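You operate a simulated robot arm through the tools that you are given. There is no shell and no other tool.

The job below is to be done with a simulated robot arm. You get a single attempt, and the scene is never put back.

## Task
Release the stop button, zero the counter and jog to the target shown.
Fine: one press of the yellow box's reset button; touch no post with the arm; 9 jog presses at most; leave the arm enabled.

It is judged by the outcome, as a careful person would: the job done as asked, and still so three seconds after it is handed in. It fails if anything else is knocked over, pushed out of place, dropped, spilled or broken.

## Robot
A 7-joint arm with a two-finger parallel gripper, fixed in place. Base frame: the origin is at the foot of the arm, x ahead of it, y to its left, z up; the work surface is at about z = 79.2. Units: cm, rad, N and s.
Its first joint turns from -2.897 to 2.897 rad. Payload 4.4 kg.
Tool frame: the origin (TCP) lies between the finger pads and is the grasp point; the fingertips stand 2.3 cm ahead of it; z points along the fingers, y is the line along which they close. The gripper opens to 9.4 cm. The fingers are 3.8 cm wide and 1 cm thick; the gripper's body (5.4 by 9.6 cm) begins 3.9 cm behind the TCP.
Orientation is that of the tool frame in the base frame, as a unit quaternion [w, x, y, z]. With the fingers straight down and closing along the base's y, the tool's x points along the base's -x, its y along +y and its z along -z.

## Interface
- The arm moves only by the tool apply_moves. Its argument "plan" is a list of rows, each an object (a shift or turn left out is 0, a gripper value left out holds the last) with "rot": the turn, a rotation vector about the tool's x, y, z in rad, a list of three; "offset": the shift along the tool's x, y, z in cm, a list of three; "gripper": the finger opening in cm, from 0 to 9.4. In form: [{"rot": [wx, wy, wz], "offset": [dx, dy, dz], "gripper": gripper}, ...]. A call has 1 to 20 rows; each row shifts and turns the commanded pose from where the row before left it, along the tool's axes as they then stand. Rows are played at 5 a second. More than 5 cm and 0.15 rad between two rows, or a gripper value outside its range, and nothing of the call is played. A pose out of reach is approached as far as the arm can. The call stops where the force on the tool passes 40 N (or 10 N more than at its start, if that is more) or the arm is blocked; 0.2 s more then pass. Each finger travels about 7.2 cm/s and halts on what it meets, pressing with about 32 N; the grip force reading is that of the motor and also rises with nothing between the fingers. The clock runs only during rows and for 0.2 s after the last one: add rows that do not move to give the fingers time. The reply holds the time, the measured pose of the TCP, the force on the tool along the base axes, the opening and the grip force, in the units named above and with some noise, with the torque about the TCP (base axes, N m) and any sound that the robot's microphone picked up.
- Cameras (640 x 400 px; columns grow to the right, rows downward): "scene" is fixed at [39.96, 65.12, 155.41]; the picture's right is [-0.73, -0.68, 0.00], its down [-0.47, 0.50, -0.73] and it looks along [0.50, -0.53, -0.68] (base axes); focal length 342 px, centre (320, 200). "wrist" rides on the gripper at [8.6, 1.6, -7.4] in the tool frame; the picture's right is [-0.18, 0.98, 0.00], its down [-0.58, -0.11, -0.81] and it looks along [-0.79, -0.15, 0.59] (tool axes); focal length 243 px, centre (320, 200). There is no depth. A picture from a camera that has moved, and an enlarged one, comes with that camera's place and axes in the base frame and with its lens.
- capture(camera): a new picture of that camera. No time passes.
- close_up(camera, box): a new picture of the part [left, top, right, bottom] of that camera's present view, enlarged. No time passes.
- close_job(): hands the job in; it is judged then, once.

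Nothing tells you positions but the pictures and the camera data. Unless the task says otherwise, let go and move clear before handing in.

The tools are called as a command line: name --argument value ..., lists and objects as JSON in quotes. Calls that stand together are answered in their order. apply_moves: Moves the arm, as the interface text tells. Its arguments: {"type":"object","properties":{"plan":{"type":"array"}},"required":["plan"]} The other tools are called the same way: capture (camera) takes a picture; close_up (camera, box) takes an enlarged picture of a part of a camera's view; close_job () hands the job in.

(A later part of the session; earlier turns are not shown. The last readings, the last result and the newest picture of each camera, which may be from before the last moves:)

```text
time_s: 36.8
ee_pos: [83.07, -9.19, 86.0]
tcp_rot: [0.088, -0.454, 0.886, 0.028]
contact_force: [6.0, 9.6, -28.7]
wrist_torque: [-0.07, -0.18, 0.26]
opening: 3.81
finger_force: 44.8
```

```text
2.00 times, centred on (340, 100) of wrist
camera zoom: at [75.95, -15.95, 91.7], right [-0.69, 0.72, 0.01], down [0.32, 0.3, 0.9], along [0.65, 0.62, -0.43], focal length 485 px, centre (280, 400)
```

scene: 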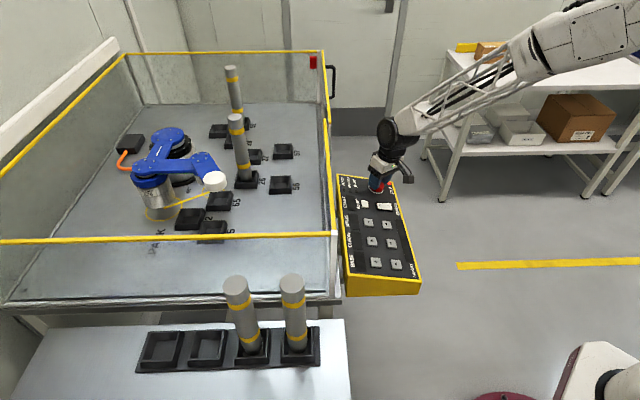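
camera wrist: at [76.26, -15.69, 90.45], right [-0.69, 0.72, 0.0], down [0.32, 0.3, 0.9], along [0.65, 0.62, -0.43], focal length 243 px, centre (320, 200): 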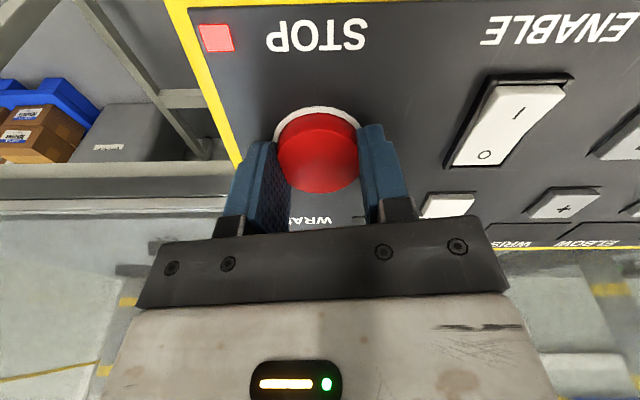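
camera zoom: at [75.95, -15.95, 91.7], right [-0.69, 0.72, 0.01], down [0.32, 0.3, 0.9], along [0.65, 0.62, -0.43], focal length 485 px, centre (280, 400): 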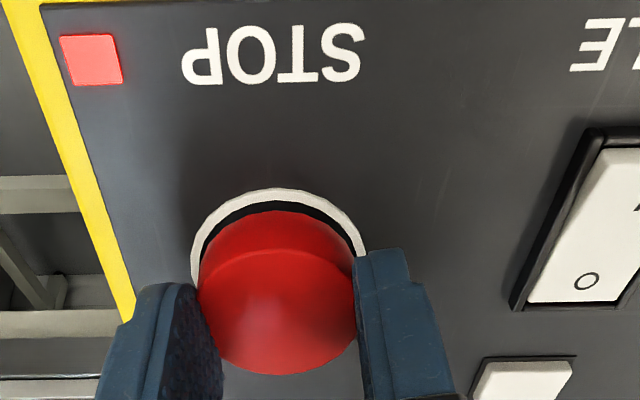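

Pulling alone acts like a plain spring with the fingers slipping at about 32 N. Next I'll regrip deep, pull moderately and twist clockwise at the same time.

apply_moves --plan '[{"gripper": 6.0}, {}, {}, {"offset": [-0.07, -0.05, 0.7]}, {"offset": [0, 0, 0.6]}, {}, {"gripper": 4.0}, {"gripper": 0}, {}, {}]'

apply_moves --plan '[{"offset": [0, 0, -0.15]}, {"offset": [0, 0, -0.15]}, {"offset": [0, 0, -0.1]}, {}]'

apply_moves --plan '[{"rot": [0, 0, 0.1]}, {"rot": [0, 0, 0.1]}, {"rot": [0, 0, 0.1]}, {"rot": [0, 0, 0.1]}, {"rot": [0, 0, 0.1]}, {"rot": [0, 0, 0.1]}]'

capture --camera "wrist"

```text
time_s: 39.0
ee_pos: [83.48, -8.83, 84.73]
tcp_rot: [0.088, -0.453, 0.887, 0.029]
contact_force: [-3.5, 5.4, 1.1]
wrist_torque: [-0.09, -0.16, 0.24]
opening: 3.84
finger_force: 45.2
```

```text
time_s: 40.0
ee_pos: [83.36, -8.86, 85.02]
tcp_rot: [0.087, -0.453, 0.887, 0.028]
contact_force: [4.4, 13.9, -10.2]
wrist_torque: [0.0, -0.35, 0.16]
opening: 3.82
finger_force: 45.1
```

```text
time_s: 41.4
ee_pos: [83.36, -8.95, 85.3]
tcp_rot: [0.076, -0.17, 0.981, 0.053]
contact_force: [9.0, -7.7, -4.8]
wrist_torque: [-0.04, -0.03, 0.36]
opening: 3.91
finger_force: 44.9
```

```text
taken
camera wrist: at [73.87, -11.14, 91.22], right [-0.16, 0.98, 0.11], down [0.47, -0.02, 0.88], along [0.87, 0.2, -0.46], focal length 243 px, centre (320, 200)
```

wrist: 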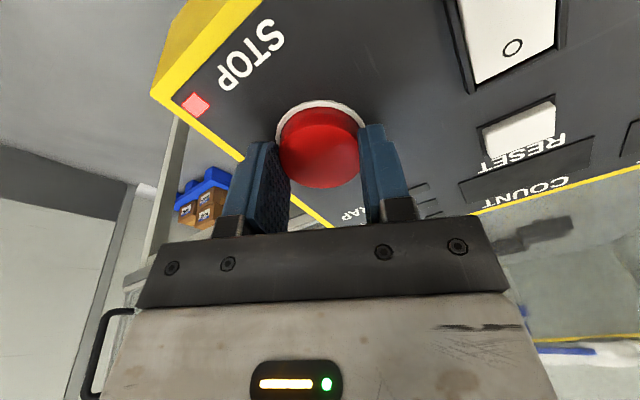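

The pull force fell away while twisting, which suggests the fingers slid around the cap. I'll regrip deep and measure torque step by step during a slow clockwise twist.

apply_moves --plan '[{"gripper": 6.0}, {}, {}, {"offset": [0, 0, 0.55]}, {}, {"gripper": 4.0}, {"gripper": 0}, {}, {}]'

apply_moves --plan '[{"rot": [0, 0, 0.08]}]'

apply_moves --plan '[{"rot": [0, 0, 0.08]}]'

apply_moves --plan '[{"rot": [0, 0, 0.08]}]'

apply_moves --plan '[{"rot": [0, 0, 0.08]}]'

close_up --camera "wrist" --box '[240, 80, 400, 200]'

```text
time_s: 43.4
ee_pos: [83.32, -8.88, 84.67]
tcp_rot: [0.076, -0.171, 0.981, 0.052]
contact_force: [7.2, -22.4, -3.1]
wrist_torque: [-0.15, -0.09, 0.08]
opening: 3.92
finger_force: 45.4
```

```text
time_s: 43.8
ee_pos: [83.33, -8.85, 84.71]
tcp_rot: [0.074, -0.131, 0.987, 0.056]
contact_force: [15.1, -15.0, 0.1]
wrist_torque: [-0.07, -0.2, 0.26]
opening: 3.95
finger_force: 44.8
```

```text
time_s: 44.2
ee_pos: [83.45, -9.02, 84.6]
tcp_rot: [0.071, -0.092, 0.991, 0.06]
contact_force: [8.7, -15.0, 0.2]
wrist_torque: [-0.05, -0.09, -0.01]
opening: 3.94
finger_force: 45.2
```

```text
time_s: 44.6
ee_pos: [83.4, -8.85, 84.57]
tcp_rot: [0.068, -0.052, 0.994, 0.063]
contact_force: [3.8, -8.8, -0.2]
wrist_torque: [0.09, 0.1, -0.08]
opening: 3.86
finger_force: 45.2
```

```text
time_s: 45.0
ee_pos: [83.39, -8.85, 84.53]
tcp_rot: [0.066, -0.013, 0.996, 0.065]
contact_force: [-2.7, 5.1, 1.2]
wrist_torque: [0.11, 0.01, 0.56]
opening: 4.08
finger_force: 45.0
```

```text
3.33 times, centred on (320, 140) of wrist
camera zoom: at [73.89, -8.24, 91.01], right [0.15, 0.98, 0.15], down [0.48, -0.2, 0.86], along [0.87, -0.06, -0.5], focal length 809 px, centre (320, 400)
```

zoom: 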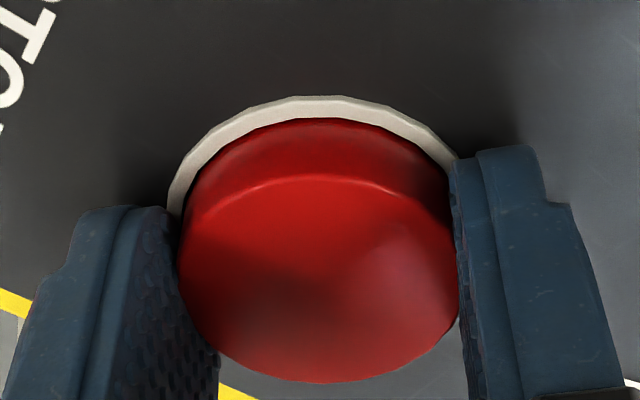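

The torque swings back and forth as the fingers slide over a faceted cap, so the cap doesn't turn. Pulling only stretches a spring. I'll test pressing it, in case it is a push-to-release latch.

apply_moves --plan '[{"gripper": 6.0}, {}, {}, {"offset": [0, 0, -1.5]}, {"offset": [0, 0, -1.5]}, {"gripper": 0}, {}, {}, {}, {}, {}]'

capture --camera "wrist"

close_up --camera "scene" --box '[340, 150, 420, 220]'

```text
time_s: 47.4
ee_pos: [83.11, -9.33, 87.49]
tcp_rot: [0.067, -0.012, 0.996, 0.065]
contact_force: [0.6, -0.5, -0.4]
wrist_torque: [0.01, 0.0, 0.01]
opening: 0.0
finger_force: 32.1
```

```text
taken
camera wrist: at [73.52, -8.72, 93.94], right [0.15, 0.98, 0.15], down [0.47, -0.2, 0.86], along [0.87, -0.06, -0.49], focal length 243 px, centre (320, 200)
```

wrist: 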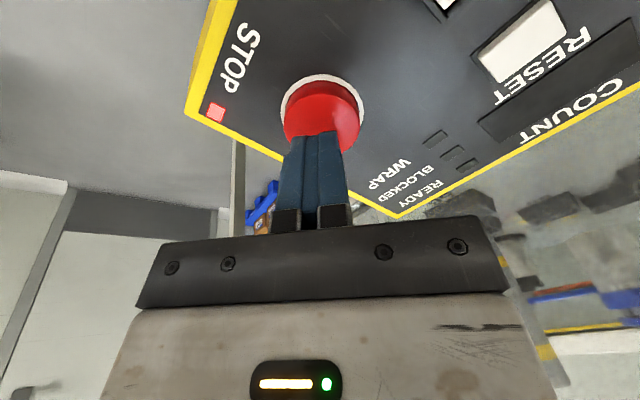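

```text
5.71 times, centred on (380, 185) of scene
camera zoom: at [39.96, 65.12, 155.41], right [-0.73, -0.68, 0.0], down [-0.47, 0.5, -0.73], along [0.5, -0.53, -0.68], focal length 1956 px, centre (-23, 286)
```

zoom: 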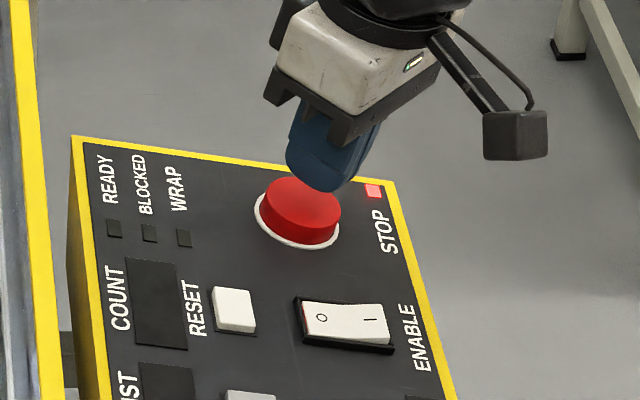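

The closed fingertips are right over the cap. I'll press in small steps.

apply_moves --plan '[{"offset": [0, 0, 0.7]}, {"offset": [0, 0, 0.6]}, {"offset": [0, 0, 0.3]}, {"offset": [0, 0, 0.2]}, {"offset": [0, 0, 0.15]}, {"offset": [0, 0, 0.15]}, {}]'

capture --camera "wrist"

```text
time_s: 49.0
ee_pos: [83.38, -8.93, 85.52]
tcp_rot: [0.067, -0.013, 0.996, 0.064]
contact_force: [0.5, -2.5, 4.6]
wrist_torque: [-0.08, -0.13, -0.03]
opening: 0.03
finger_force: 31.6
heard: click
```

```text
taken
camera wrist: at [73.76, -8.37, 91.93], right [0.15, 0.98, 0.15], down [0.47, -0.2, 0.86], along [0.87, -0.06, -0.49], focal length 243 px, centre (320, 200)
```

wrist: 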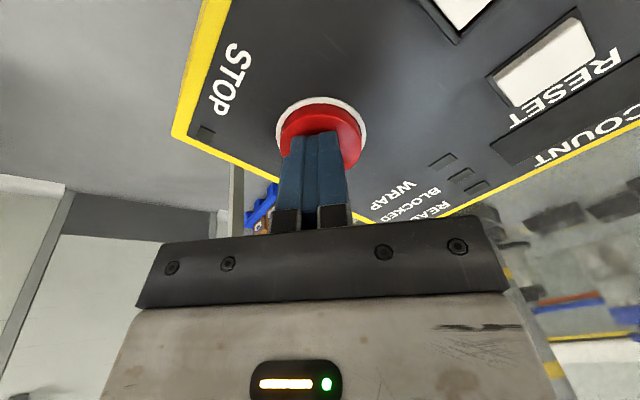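

A click, and the stop lamp is now off: it was a push-to-release latch. I'll back straight off and look at the panel.

apply_moves --plan '[{"offset": [0, 0, -1.5]}, {"offset": [0, 0, -3]}, {"offset": [0, 0, -4]}, {"offset": [0, 0, -4]}, {}]'

capture --camera "wrist"

close_up --camera "scene" --box '[330, 165, 430, 300]'

close_up --camera "scene" --box '[335, 165, 405, 215]'

close_up --camera "scene" --box '[335, 210, 425, 280]'

```text
time_s: 50.2
ee_pos: [81.86, -10.73, 97.96]
tcp_rot: [0.066, -0.013, 0.996, 0.065]
contact_force: [-0.3, -0.4, 0.4]
wrist_torque: [0.03, -0.01, 0.02]
opening: 0.0
finger_force: 31.8
```

```text
taken
camera wrist: at [72.3, -10.11, 104.34], right [0.15, 0.98, 0.15], down [0.47, -0.2, 0.86], along [0.87, -0.06, -0.49], focal length 243 px, centre (320, 200)
```

wrist: 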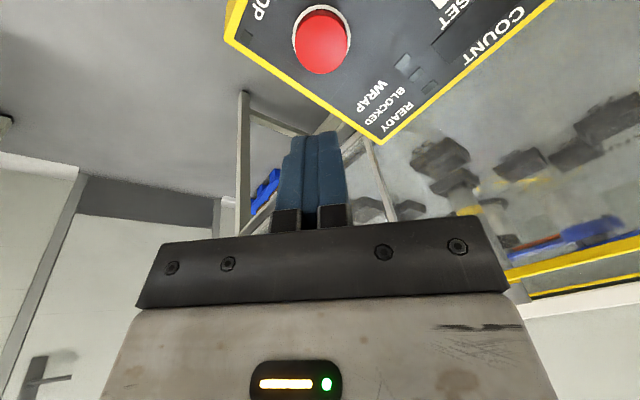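

```text
2.96 times, centred on (380, 232) of scene
camera zoom: at [39.96, 65.12, 155.41], right [-0.73, -0.68, 0.0], down [-0.47, 0.5, -0.73], along [0.5, -0.53, -0.68], focal length 1014 px, centre (142, 104)
```

zoom: 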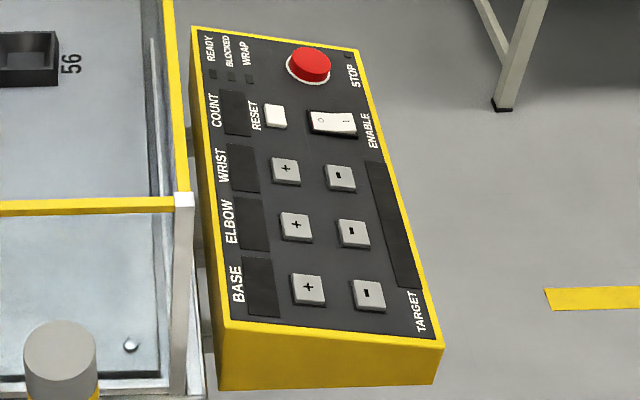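

```text
8.00 times, centred on (370, 190) of scene
camera zoom: at [39.96, 65.12, 155.41], right [-0.73, -0.68, 0.0], down [-0.47, 0.5, -0.73], along [0.5, -0.53, -0.68], focal length 2738 px, centre (-80, 280)
```

zoom: 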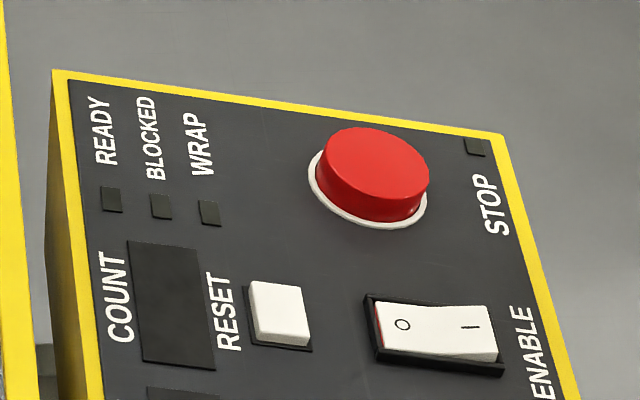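

```text
5.71 times, centred on (380, 245) of scene
camera zoom: at [39.96, 65.12, 155.41], right [-0.73, -0.68, 0.0], down [-0.47, 0.5, -0.73], along [0.5, -0.53, -0.68], focal length 1956 px, centre (-23, -57)
```

zoom: 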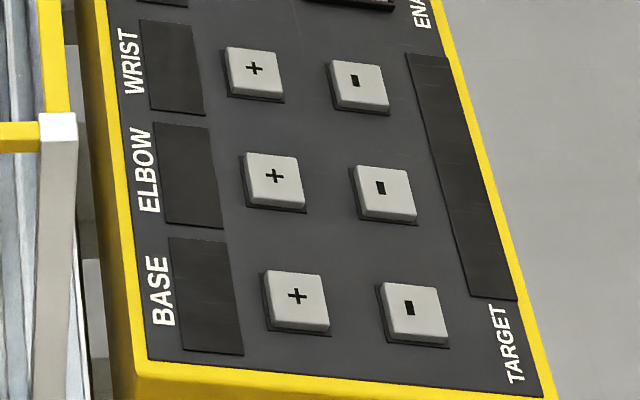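

The stop lamp is out but the displays remain dark, so the enable rocker may be off. I'll wait a moment, check that the lamp stays out, and move the wrist camera to view the rocker.

apply_moves --plan '[{"rot": [0, 0, -0.14]}, {"rot": [0, 0, -0.14]}, {"rot": [0, 0, -0.14]}, {"rot": [0, 0, -0.14]}, {"rot": [0, 0, -0.14]}, {"rot": [0, 0, -0.1]}, {"offset": [2, 3, -2.5]}, {"offset": [2, 3, -2.5]}, {}]'

capture --camera "wrist"

close_up --camera "wrist" --box '[200, 0, 480, 140]'

capture --camera "scene"

```text
time_s: 52.2
ee_pos: [74.06, -9.96, 101.92]
tcp_rot: [0.085, -0.4, 0.912, 0.033]
contact_force: [-0.8, 0.1, -0.6]
wrist_torque: [0.01, 0.01, 0.0]
opening: 0.0
finger_force: 32.3
```

```text
taken
camera wrist: at [66.21, -15.94, 107.71], right [-0.6, 0.8, 0.03], down [0.36, 0.24, 0.9], along [0.71, 0.55, -0.43], focal length 243 px, centre (320, 200)
```

wrist: 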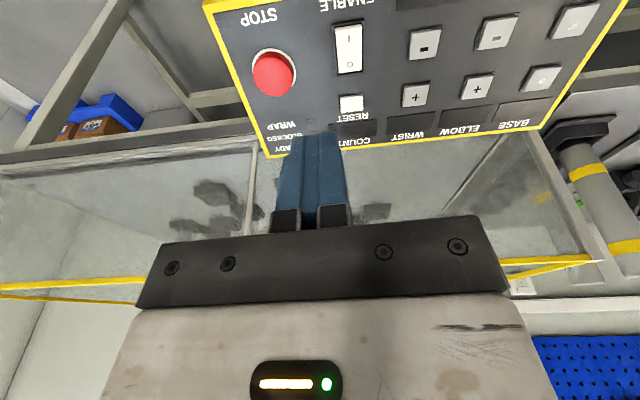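

```text
2.29 times, centred on (340, 70) of wrist
camera zoom: at [66.21, -15.94, 107.71], right [-0.6, 0.8, 0.03], down [0.36, 0.24, 0.9], along [0.71, 0.55, -0.43], focal length 555 px, centre (274, 497)
```

zoom: 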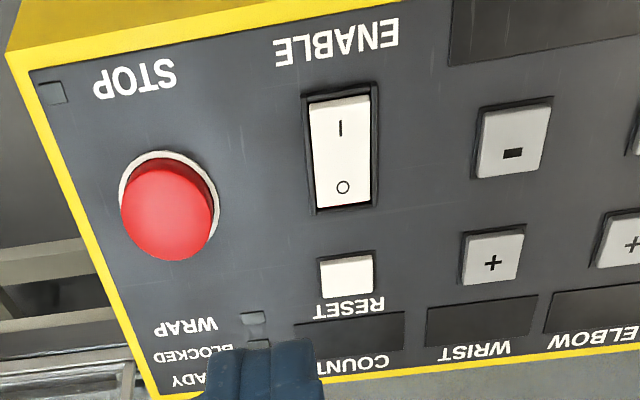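

```text
taken
```

scene: 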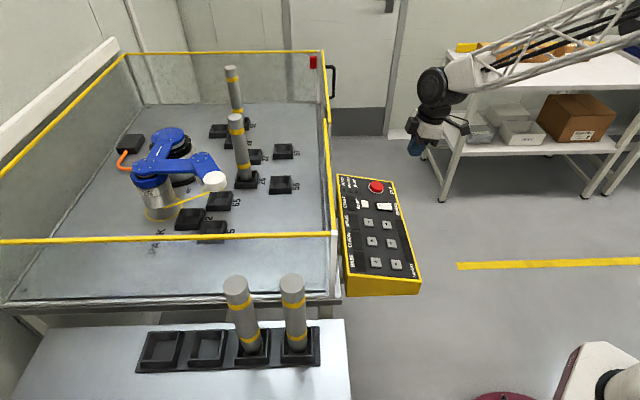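

The lamp is still out, so the stop is released; the displays stay dark. I'll press the "I" end of the enable rocker, near (75.8, -4.3, 82.5). First I'll turn the closed fingers 90° so their narrow side lies along the rocker, and move above it.

apply_moves --plan '[{"rot": [0, 0, 0.1344]}, {"rot": [0, 0, 0.1344]}, {"rot": [0, 0, 0.1344]}, {"rot": [0, 0, 0.1344]}, {"rot": [0, 0, 0.1344]}, {"rot": [0, 0, 0.1344]}, {"rot": [0, 0, 0.1344]}, {"rot": [0, 0, 0.1344]}, {"rot": [0, 0, 0.1344]}, {"rot": [0, 0, 0.1344]}, {"rot": [0, 0, 0.1344]}, {"rot": [0, 0, 0.1344]}, {"offset": [0.92, 0.52, 3.2]}, {"offset": [0.92, 0.52, 3.2]}, {"offset": [0.93, 0.52, 3.2]}, {}]'

capture --camera "wrist"

close_up --camera "scene" --box '[330, 130, 430, 220]'

```text
time_s: 55.6
ee_pos: [74.43, -5.88, 92.65]
tcp_rot: [0.036, 0.383, 0.919, 0.085]
contact_force: [0.4, 0.3, 1.2]
wrist_torque: [0.01, 0.01, 0.03]
opening: 0.0
finger_force: 31.9
```

```text
taken
camera wrist: at [68.5, 0.7, 100.26], right [0.81, 0.55, 0.18], down [0.23, -0.59, 0.77], along [0.53, -0.59, -0.61], focal length 243 px, centre (320, 200)
```

wrist: 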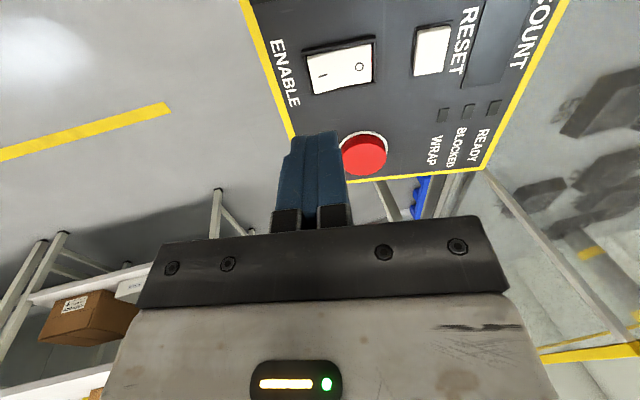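

```text
4.44 times, centred on (380, 175) of scene
camera zoom: at [39.96, 65.12, 155.41], right [-0.73, -0.68, 0.0], down [-0.47, 0.5, -0.73], along [0.5, -0.53, -0.68], focal length 1521 px, centre (53, 311)
```

zoom: 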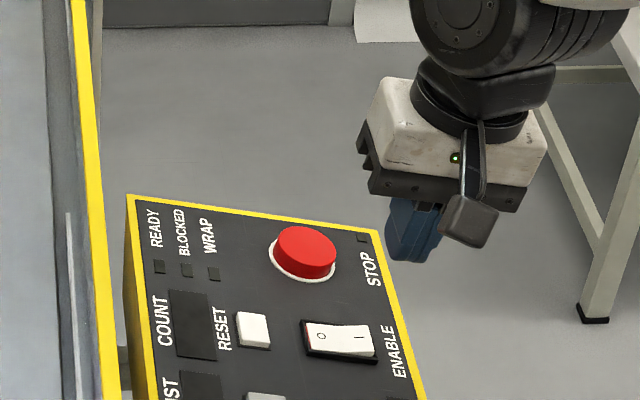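

The "I" end of the rocker lies right on the tool axis. I'll take a closer look at its tilt before pressing.

close_up --camera "wrist" --box '[280, 20, 400, 110]'

close_up --camera "scene" --box '[370, 195, 400, 215]'

```text
4.44 times, centred on (340, 65) of wrist
camera zoom: at [68.5, 0.7, 100.26], right [0.81, 0.55, 0.18], down [0.23, -0.59, 0.77], along [0.53, -0.59, -0.61], focal length 1078 px, centre (231, 800)
```

zoom: 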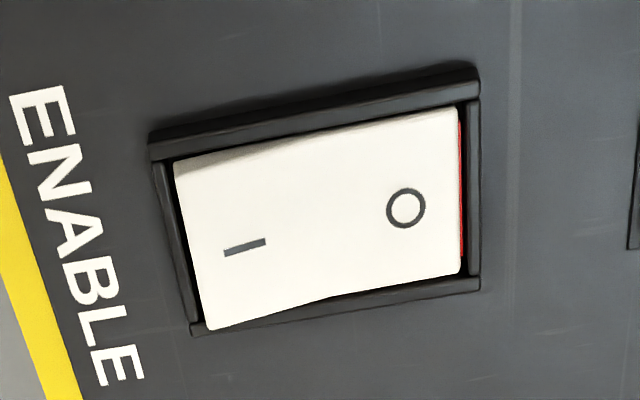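

```text
16.00 times, centred on (385, 205) of scene
camera zoom: at [39.96, 65.12, 155.41], right [-0.73, -0.68, 0.0], down [-0.47, 0.5, -0.73], along [0.5, -0.53, -0.68], focal length 5476 px, centre (-720, 120)
```

zoom: 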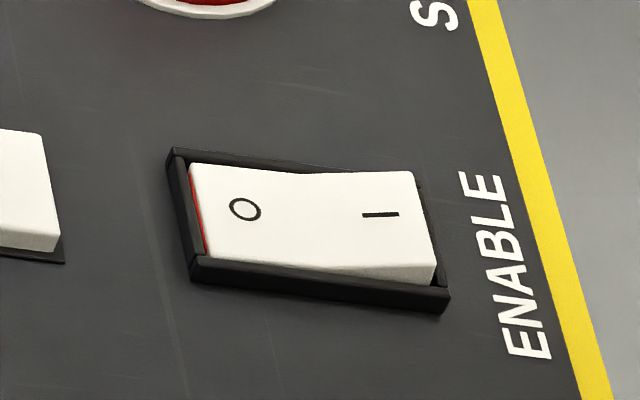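

From the scene view, the "I" end stands proud and "O" is pressed, so the arm is disabled. I'll press "I" straight in.

apply_moves --plan '[{"offset": [0, 0, 3]}, {"offset": [0, 0, 2.5]}, {"offset": [0, 0, 1.2]}, {"offset": [0, 0, 0.4]}, {}]'

apply_moves --plan '[{"offset": [0, 0, 0.2]}, {"offset": [0, 0, 0.2]}, {"offset": [0, 0, 0.2]}, {}]'

capture --camera "wrist"

close_up --camera "scene" --box '[330, 165, 430, 300]'

```text
time_s: 56.8
ee_pos: [75.15, -4.82, 85.58]
tcp_rot: [0.035, 0.383, 0.919, 0.086]
contact_force: [1.0, 0.4, -0.9]
wrist_torque: [0.01, 0.02, -0.02]
opening: 0.0
finger_force: 32.3
```

```text
time_s: 57.8
ee_pos: [75.3, -4.82, 85.22]
tcp_rot: [0.035, 0.381, 0.92, 0.086]
contact_force: [0.3, -0.7, 0.1]
wrist_torque: [0.01, -0.01, 0.01]
opening: 0.0
finger_force: 31.5
```

```text
taken
camera wrist: at [69.4, 1.55, 92.84], right [0.81, 0.55, 0.18], down [0.23, -0.59, 0.77], along [0.53, -0.59, -0.61], focal length 243 px, centre (320, 200)
```

wrist: 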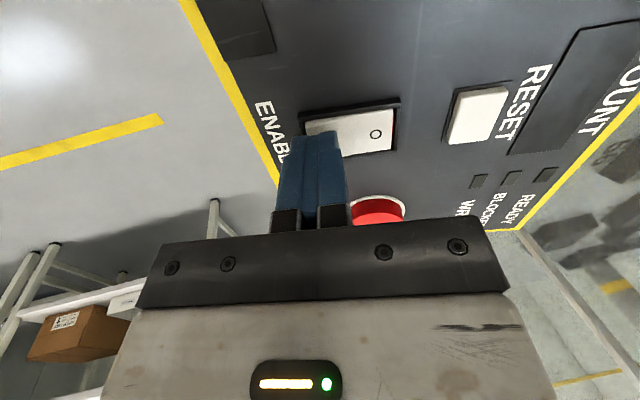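

```text
2.96 times, centred on (380, 232) of scene
camera zoom: at [39.96, 65.12, 155.41], right [-0.73, -0.68, 0.0], down [-0.47, 0.5, -0.73], along [0.5, -0.53, -0.68], focal length 1014 px, centre (142, 104)
```

zoom: 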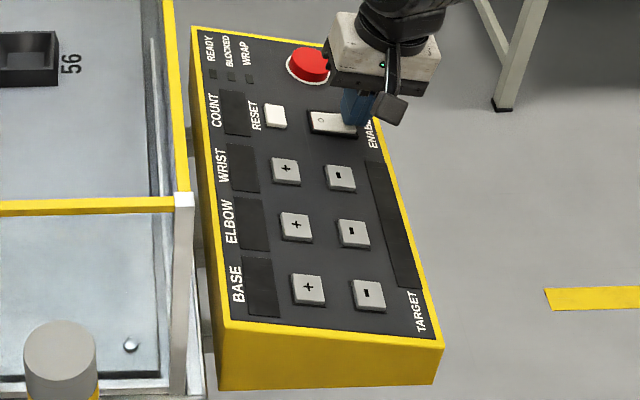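

No contact yet; the tips are just above the rocker. I'll continue in small steps.

apply_moves --plan '[{"offset": [0, 0, 0.15]}, {"offset": [0, 0, 0.15]}, {}]'

apply_moves --plan '[{"offset": [0, 0, 0.15]}, {"offset": [0, 0, 0.15]}, {}]'

close_up --camera "scene" --box '[330, 165, 430, 300]'

```text
time_s: 58.6
ee_pos: [75.34, -4.82, 84.86]
tcp_rot: [0.036, 0.382, 0.92, 0.086]
contact_force: [-0.8, -0.3, 0.7]
wrist_torque: [-0.01, -0.01, -0.01]
opening: 0.0
finger_force: 32.0
```

```text
time_s: 59.4
ee_pos: [75.26, -4.79, 84.75]
tcp_rot: [0.035, 0.382, 0.919, 0.086]
contact_force: [-9.0, -2.7, 10.7]
wrist_torque: [0.09, 0.11, 0.03]
opening: 0.01
finger_force: 32.1
```

```text
2.96 times, centred on (380, 232) of scene
camera zoom: at [39.96, 65.12, 155.41], right [-0.73, -0.68, 0.0], down [-0.47, 0.5, -0.73], along [0.5, -0.53, -0.68], focal length 1014 px, centre (142, 104)
```

zoom: 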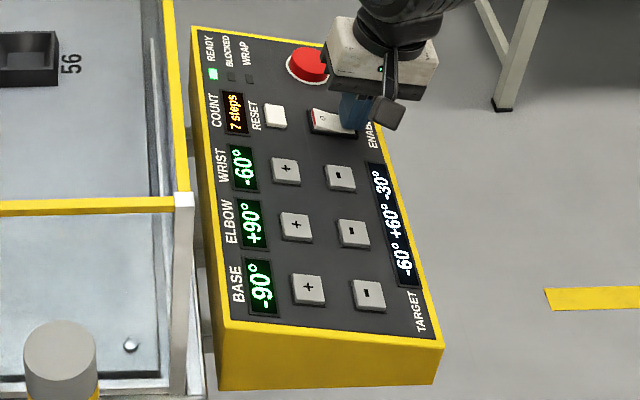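

The panel is live: READY is lit, COUNT shows 7 steps, the joints read -90/+90/-60 and the target is -60/+60/-30. I'll back off and check the readings and the blue arm's surroundings closely.

apply_moves --plan '[{"offset": [0, 0, -1]}, {"offset": [0, 0, -3]}, {"offset": [0, 0, -4]}, {}]'

close_up --camera "scene" --box '[330, 165, 430, 300]'

close_up --camera "scene" --box '[110, 50, 310, 250]'

capture --camera "wrist"

```text
time_s: 60.4
ee_pos: [73.94, -5.76, 92.46]
tcp_rot: [0.035, 0.382, 0.92, 0.085]
contact_force: [-0.6, 0.1, 0.2]
wrist_torque: [0.01, -0.05, -0.01]
opening: 0.0
finger_force: 32.4
```

```text
2.96 times, centred on (380, 232) of scene
camera zoom: at [39.96, 65.12, 155.41], right [-0.73, -0.68, 0.0], down [-0.47, 0.5, -0.73], along [0.5, -0.53, -0.68], focal length 1014 px, centre (142, 104)
```

zoom: 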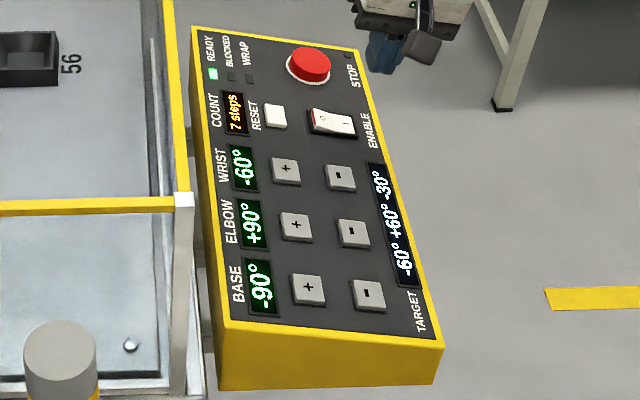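

```text
2.00 times, centred on (210, 150) of scene
camera zoom: at [39.96, 65.12, 155.41], right [-0.73, -0.68, 0.0], down [-0.47, 0.5, -0.73], along [0.5, -0.53, -0.68], focal length 684 px, centre (540, 300)
```

zoom: 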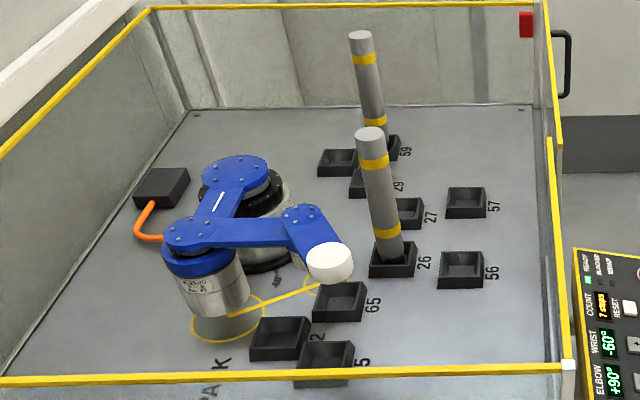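

```text
taken
camera wrist: at [68.21, 0.65, 100.03], right [0.81, 0.55, 0.18], down [0.23, -0.59, 0.77], along [0.53, -0.59, -0.61], focal length 243 px, centre (320, 200)
```

wrist: 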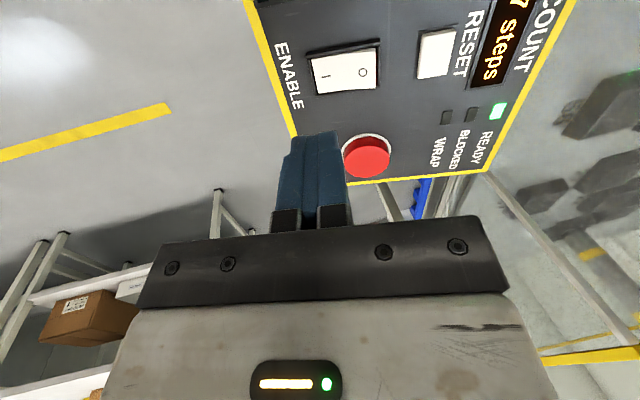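

All readings are clear. Geometry of the blue arm (0° points along (-x, -y), plus is counter-clockwise) shows that turning the base first would swing it into the post at 26. So after the reset I'll jog wrist, then elbow, then base last. Now I'll move over the RESET button at about (81.1, 0.9, 83.7).

apply_moves --plan '[{"offset": [-0.1, 2.65, 1.05]}, {"offset": [-0.1, 2.65, 1.05]}, {"offset": [-0.1, 2.64, 1.05]}, {}]'

capture --camera "wrist"

close_up --camera "scene" --box '[330, 130, 430, 220]'

```text
time_s: 61.4
ee_pos: [80.41, -0.08, 90.99]
tcp_rot: [0.035, 0.381, 0.92, 0.086]
contact_force: [0.1, 0.7, 0.3]
wrist_torque: [0.0, -0.01, -0.02]
opening: 0.01
finger_force: 32.2
```

```text
taken
camera wrist: at [74.65, 6.34, 98.59], right [0.81, 0.55, 0.18], down [0.23, -0.59, 0.77], along [0.53, -0.59, -0.61], focal length 243 px, centre (320, 200)
```

wrist: 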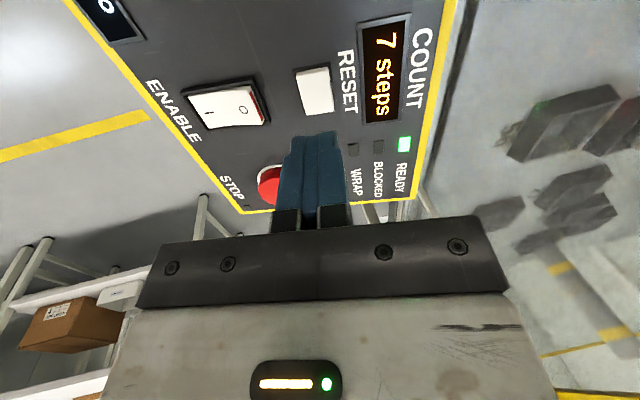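

```text
4.44 times, centred on (380, 175) of scene
camera zoom: at [39.96, 65.12, 155.41], right [-0.73, -0.68, 0.0], down [-0.47, 0.5, -0.73], along [0.5, -0.53, -0.68], focal length 1521 px, centre (53, 311)
```

zoom: 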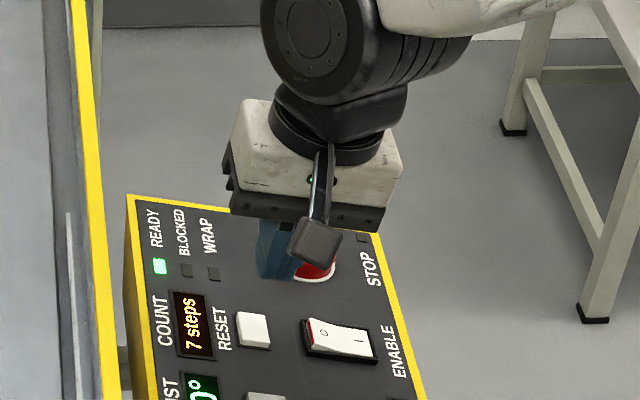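

The RESET button sits about 0.3 cm off the tool axis, so I'll correct that, descend and press it once in small steps.

apply_moves --plan '[{"offset": [0.2, -0.33, 2.0]}, {"offset": [0, 0, 1.8]}, {"offset": [0, 0, 0.5]}, {}]'

capture --camera "wrist"

```text
time_s: 62.4
ee_pos: [80.66, 0.49, 86.64]
tcp_rot: [0.036, 0.382, 0.919, 0.085]
contact_force: [0.4, -0.5, -0.2]
wrist_torque: [0.01, 0.0, -0.01]
opening: 0.0
finger_force: 32.0
```

```text
taken
camera wrist: at [74.77, 6.82, 94.26], right [0.81, 0.55, 0.18], down [0.23, -0.59, 0.77], along [0.53, -0.59, -0.61], focal length 243 px, centre (320, 200)
```

wrist: 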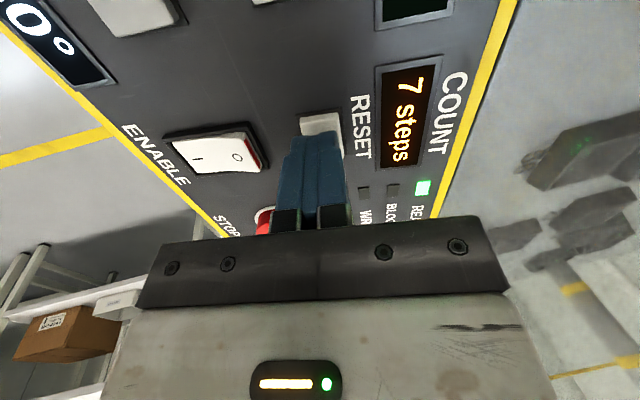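

Aligned above RESET with no contact yet. Pressing in 0.15 cm steps.

apply_moves --plan '[{"offset": [0, 0, 0.2]}, {"offset": [0, 0, 0.2]}, {"offset": [0, 0, 0.15]}, {}]'

apply_moves --plan '[{"offset": [0, 0, 0.15]}, {}]'

close_up --camera "wrist" --box '[260, 40, 460, 240]'

```text
time_s: 63.4
ee_pos: [80.82, 0.45, 86.15]
tcp_rot: [0.036, 0.381, 0.92, 0.085]
contact_force: [-0.6, 0.0, 1.3]
wrist_torque: [0.01, 0.0, 0.01]
opening: 0.0
finger_force: 31.9
```

```text
time_s: 64.0
ee_pos: [80.69, 0.52, 85.81]
tcp_rot: [0.036, 0.382, 0.92, 0.086]
contact_force: [-0.8, 0.0, 3.8]
wrist_torque: [0.03, -0.01, 0.01]
opening: 0.01
finger_force: 31.8
heard: click
```

```text
2.00 times, centred on (360, 140) of wrist
camera zoom: at [74.92, 6.95, 93.53], right [0.81, 0.55, 0.18], down [0.23, -0.59, 0.77], along [0.53, -0.59, -0.61], focal length 485 px, centre (240, 320)
```

zoom: 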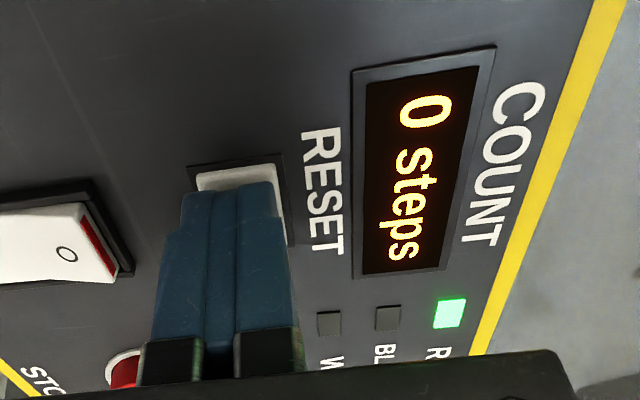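

COUNT reads 0 after one press. I'll back off and move along the row to the WRIST "+" button.

apply_moves --plan '[{"offset": [0, 0, -1.5]}, {"offset": [0, 0, -3.5]}, {"offset": [3.8, 0, 0]}, {"offset": [3.8, 0, 0]}, {}]'

capture --camera "wrist"

close_up --camera "scene" --box '[330, 165, 430, 300]'

```text
time_s: 65.2
ee_pos: [74.8, 5.4, 90.56]
tcp_rot: [0.035, 0.382, 0.92, 0.086]
contact_force: [-0.7, 0.4, -0.4]
wrist_torque: [-0.03, -0.03, 0.0]
opening: 0.0
finger_force: 32.3
```

```text
taken
camera wrist: at [69.0, 11.77, 98.26], right [0.81, 0.55, 0.18], down [0.23, -0.59, 0.77], along [0.53, -0.59, -0.61], focal length 243 px, centre (320, 200)
```

wrist: 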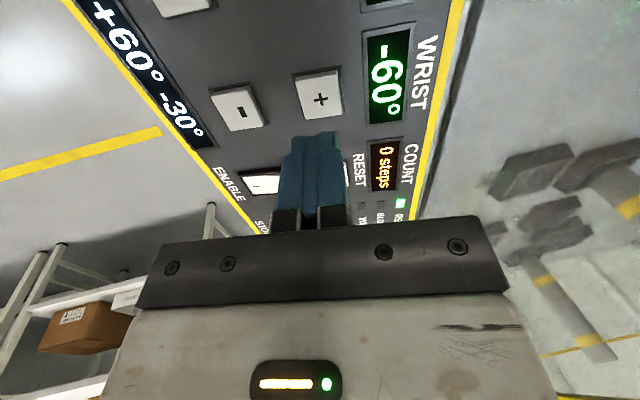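

```text
2.96 times, centred on (380, 232) of scene
camera zoom: at [39.96, 65.12, 155.41], right [-0.73, -0.68, 0.0], down [-0.47, 0.5, -0.73], along [0.5, -0.53, -0.68], focal length 1014 px, centre (142, 104)
```

zoom: 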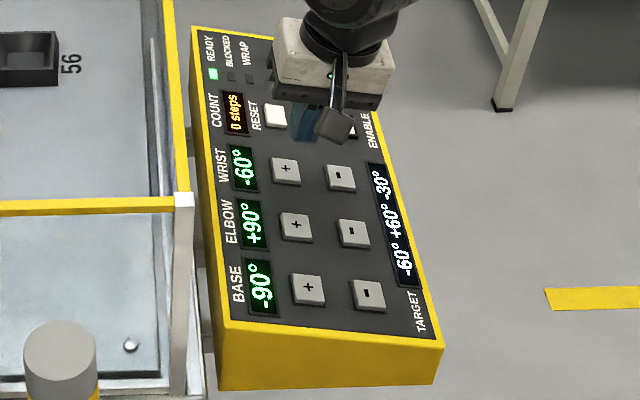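

WRIST "+" is on the tool axis. I'll press it once.

apply_moves --plan '[{"offset": [0, 0, 2.2]}, {"offset": [0, 0, 1.6]}, {"offset": [0, 0, 0.5]}, {"offset": [0, 0, 0.2]}, {}]'

apply_moves --plan '[{"offset": [0, 0, 0.15]}, {}]'

close_up --camera "scene" --box '[330, 165, 430, 300]'

```text
time_s: 66.4
ee_pos: [75.38, 5.87, 86.39]
tcp_rot: [0.035, 0.382, 0.92, 0.085]
contact_force: [0.8, 0.0, 0.1]
wrist_torque: [-0.01, -0.03, -0.02]
opening: 0.0
finger_force: 32.5
```

```text
time_s: 67.0
ee_pos: [75.4, 5.86, 86.27]
tcp_rot: [0.036, 0.382, 0.92, 0.085]
contact_force: [-0.5, 0.3, -0.3]
wrist_torque: [-0.03, 0.01, -0.01]
opening: 0.03
finger_force: 32.1
```

```text
2.96 times, centred on (380, 232) of scene
camera zoom: at [39.96, 65.12, 155.41], right [-0.73, -0.68, 0.0], down [-0.47, 0.5, -0.73], along [0.5, -0.53, -0.68], focal length 1014 px, centre (142, 104)
```

zoom: 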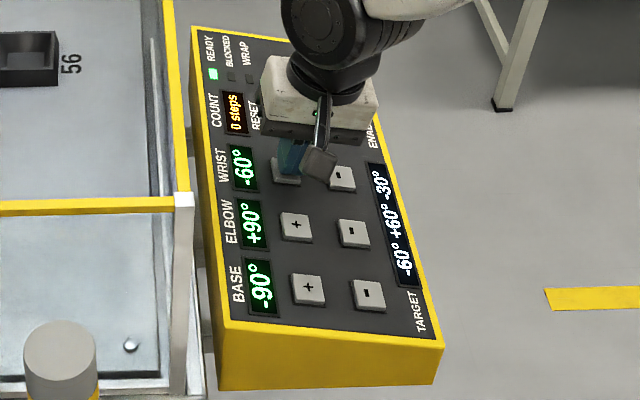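

apply_moves --plan '[{"offset": [0, 0, 0.15]}, {}]'

apply_moves --plan '[{"offset": [0, 0, 0.15]}, {}]'

close_up --camera "scene" --box '[330, 165, 430, 300]'

```text
time_s: 67.6
ee_pos: [75.36, 5.75, 86.16]
tcp_rot: [0.035, 0.381, 0.92, 0.086]
contact_force: [-0.9, 0.1, 0.5]
wrist_torque: [-0.02, 0.01, 0.03]
opening: 0.0
finger_force: 32.3
```

```text
time_s: 68.2
ee_pos: [75.47, 5.75, 85.88]
tcp_rot: [0.036, 0.383, 0.919, 0.085]
contact_force: [-0.9, -0.4, 2.3]
wrist_torque: [0.02, 0.01, 0.02]
opening: 0.0
finger_force: 31.7
heard: click
```

```text
2.96 times, centred on (380, 232) of scene
camera zoom: at [39.96, 65.12, 155.41], right [-0.73, -0.68, 0.0], down [-0.47, 0.5, -0.73], along [0.5, -0.53, -0.68], focal length 1014 px, centre (142, 104)
```

zoom: 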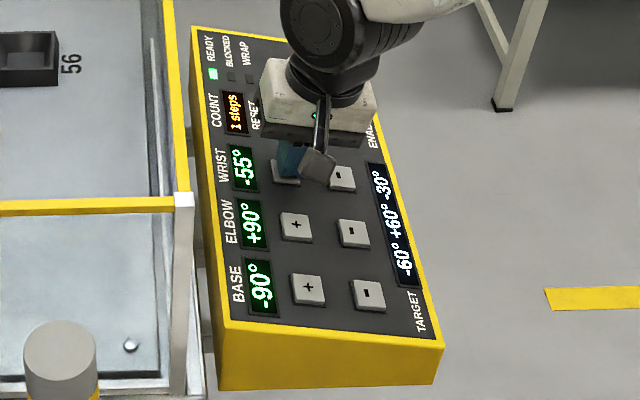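

One click, COUNT shows 1, and the wrist reads -55 and may still be moving. I'll lift off the button slightly and look again.

apply_moves --plan '[{"offset": [0, 0, -0.8]}, {}, {}, {}, {}]'

close_up --camera "scene" --box '[330, 165, 430, 300]'

close_up --camera "scene" --box '[110, 50, 310, 250]'

```text
time_s: 69.4
ee_pos: [75.33, 5.83, 86.76]
tcp_rot: [0.035, 0.382, 0.919, 0.086]
contact_force: [-0.6, 0.2, -0.7]
wrist_torque: [0.01, 0.03, 0.0]
opening: 0.0
finger_force: 32.3
```

```text
2.96 times, centred on (380, 232) of scene
camera zoom: at [39.96, 65.12, 155.41], right [-0.73, -0.68, 0.0], down [-0.47, 0.5, -0.73], along [0.5, -0.53, -0.68], focal length 1014 px, centre (142, 104)
```

zoom: 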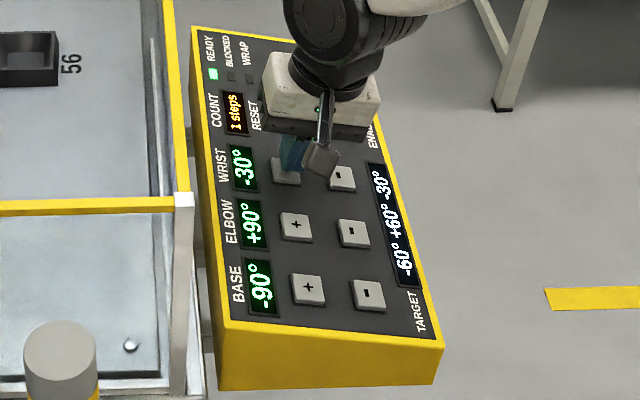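

```text
2.00 times, centred on (210, 150) of scene
camera zoom: at [39.96, 65.12, 155.41], right [-0.73, -0.68, 0.0], down [-0.47, 0.5, -0.73], along [0.5, -0.53, -0.68], focal length 684 px, centre (540, 300)
```

zoom: 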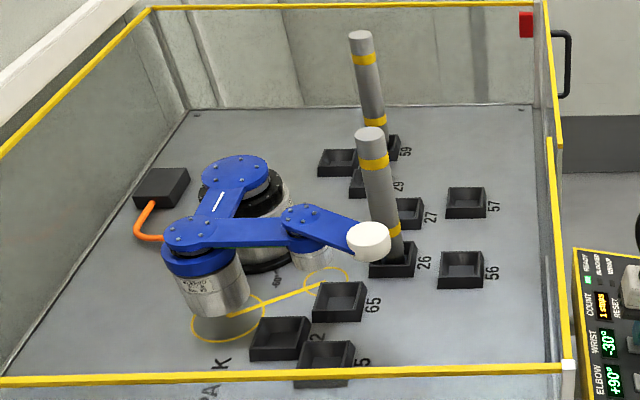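

Each press is a 30° step: the wrist is now at -30, as wanted, with no lamps lit. Next is ELBOW "−", so I'll lift and move above it.

apply_moves --plan '[{"offset": [0, 0, -4.2]}, {"offset": [3.55, -2.75, 0]}, {"offset": [3.55, -2.75, 0]}, {}]'

capture --camera "wrist"

```text
time_s: 70.4
ee_pos: [66.02, 6.56, 90.17]
tcp_rot: [0.036, 0.383, 0.919, 0.086]
contact_force: [0.8, -0.2, 0.4]
wrist_torque: [-0.01, 0.03, 0.03]
opening: 0.03
finger_force: 31.3
```

```text
taken
camera wrist: at [60.14, 12.93, 97.69], right [0.81, 0.55, 0.18], down [0.23, -0.59, 0.77], along [0.53, -0.59, -0.61], focal length 243 px, centre (320, 200)
```

wrist: 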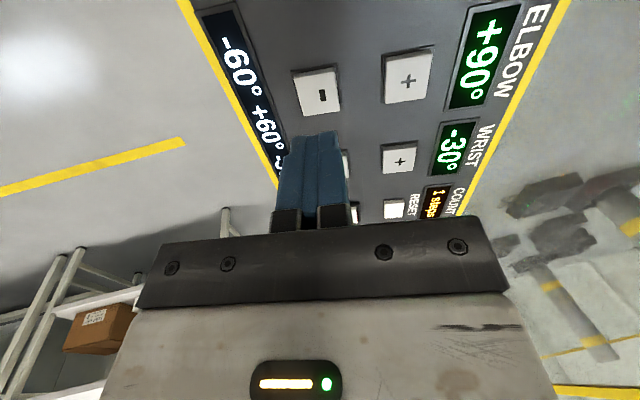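

ELBOW "−" is on the axis, so I'll press it once.

apply_moves --plan '[{"offset": [0.2, 0, 2.2]}, {"offset": [0, 0, 1.8]}, {"offset": [0, 0, 0.5]}, {"offset": [0, 0, 0.15]}, {}]'

apply_moves --plan '[{"offset": [0, 0, 0.15]}, {}]'

apply_moves --plan '[{"offset": [0, 0, 0.15]}, {}]'

close_up --camera "scene" --box '[330, 165, 430, 300]'

```text
time_s: 71.6
ee_pos: [66.42, 7.35, 85.34]
tcp_rot: [0.036, 0.382, 0.92, 0.086]
contact_force: [-0.3, 1.4, 0.3]
wrist_torque: [0.03, -0.02, 0.02]
opening: 0.0
finger_force: 31.9
```

```text
time_s: 72.2
ee_pos: [66.34, 7.23, 85.19]
tcp_rot: [0.036, 0.381, 0.92, 0.085]
contact_force: [0.3, 0.2, -0.6]
wrist_torque: [0.0, -0.02, 0.0]
opening: 0.0
finger_force: 32.2
```

```text
time_s: 72.8
ee_pos: [66.49, 7.23, 84.99]
tcp_rot: [0.034, 0.382, 0.919, 0.086]
contact_force: [0.3, -0.4, 1.6]
wrist_torque: [0.0, 0.01, -0.01]
opening: 0.01
finger_force: 32.1
```

```text
2.96 times, centred on (380, 232) of scene
camera zoom: at [39.96, 65.12, 155.41], right [-0.73, -0.68, 0.0], down [-0.47, 0.5, -0.73], along [0.5, -0.53, -0.68], focal length 1014 px, centre (142, 104)
```

zoom: 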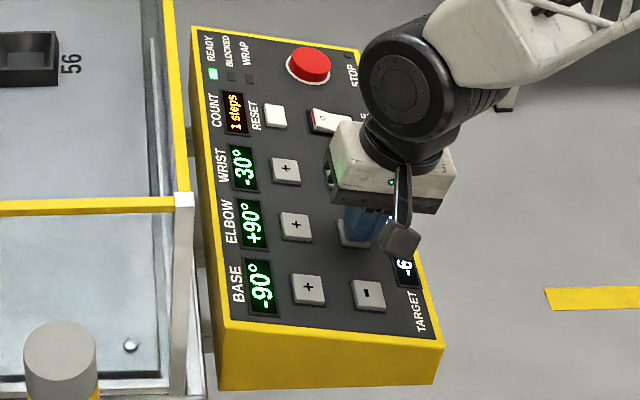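

Just touching the button and not pressed yet; one more small step should do it.

apply_moves --plan '[{"offset": [0, 0, 0.15]}, {}]'

close_up --camera "scene" --box '[330, 165, 430, 300]'

```text
time_s: 73.4
ee_pos: [66.53, 7.34, 84.8]
tcp_rot: [0.035, 0.382, 0.919, 0.086]
contact_force: [0.9, -0.2, 1.8]
wrist_torque: [-0.01, -0.04, 0.01]
opening: 0.0
finger_force: 32.1
heard: click
```

```text
2.96 times, centred on (380, 232) of scene
camera zoom: at [39.96, 65.12, 155.41], right [-0.73, -0.68, 0.0], down [-0.47, 0.5, -0.73], along [0.5, -0.53, -0.68], focal length 1014 px, centre (142, 104)
```

zoom: 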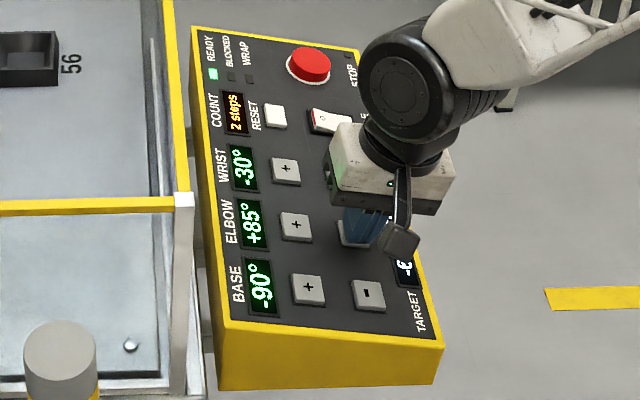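

Click registered, count 2, elbow moving from +90. I'll lift and move above BASE "+", checking the blue arm before pressing.

apply_moves --plan '[{"offset": [0, 0, -1.5]}, {"offset": [0, 0, -3.5]}, {"offset": [3.6, 2.75, 0]}, {"offset": [3.6, 2.75, 0]}, {}, {}]'

capture --camera "wrist"

close_up --camera "scene" --box '[330, 165, 430, 300]'

close_up --camera "scene" --box '[110, 50, 310, 250]'

```text
time_s: 74.8
ee_pos: [64.38, 15.41, 90.83]
tcp_rot: [0.035, 0.382, 0.92, 0.085]
contact_force: [-0.1, 0.0, 0.3]
wrist_torque: [0.01, 0.0, -0.02]
opening: 0.02
finger_force: 31.7
```

```text
taken
camera wrist: at [58.55, 21.9, 98.43], right [0.81, 0.55, 0.18], down [0.23, -0.59, 0.77], along [0.53, -0.59, -0.61], focal length 243 px, centre (320, 200)
```

wrist: 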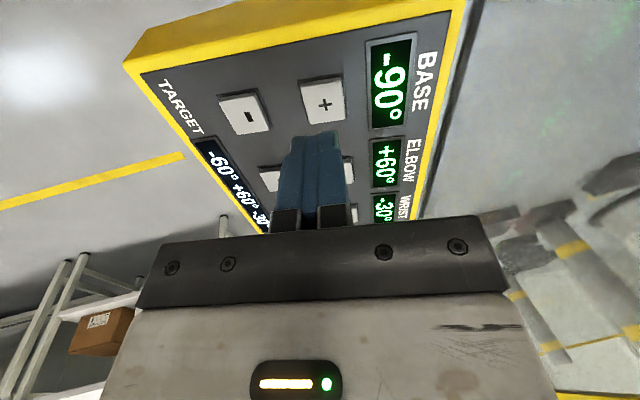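

```text
2.96 times, centred on (380, 232) of scene
camera zoom: at [39.96, 65.12, 155.41], right [-0.73, -0.68, 0.0], down [-0.47, 0.5, -0.73], along [0.5, -0.53, -0.68], focal length 1014 px, centre (142, 104)
```

zoom: 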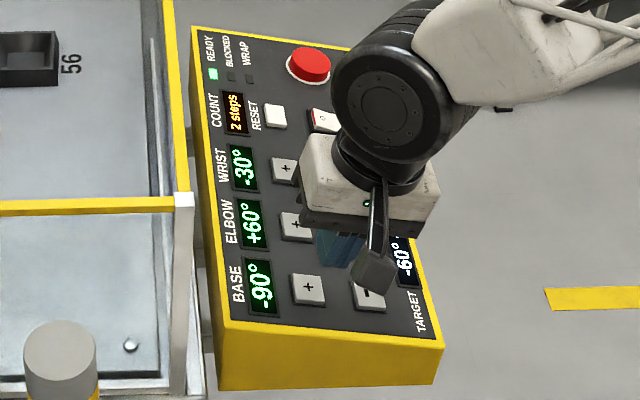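

```text
2.00 times, centred on (210, 150) of scene
camera zoom: at [39.96, 65.12, 155.41], right [-0.73, -0.68, 0.0], down [-0.47, 0.5, -0.73], along [0.5, -0.53, -0.68], focal length 684 px, centre (540, 300)
```

zoom: 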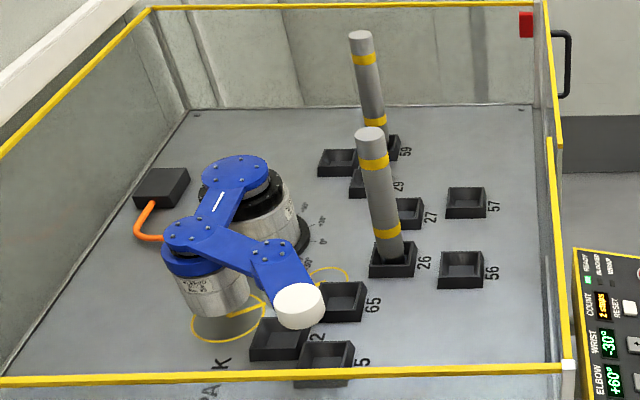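

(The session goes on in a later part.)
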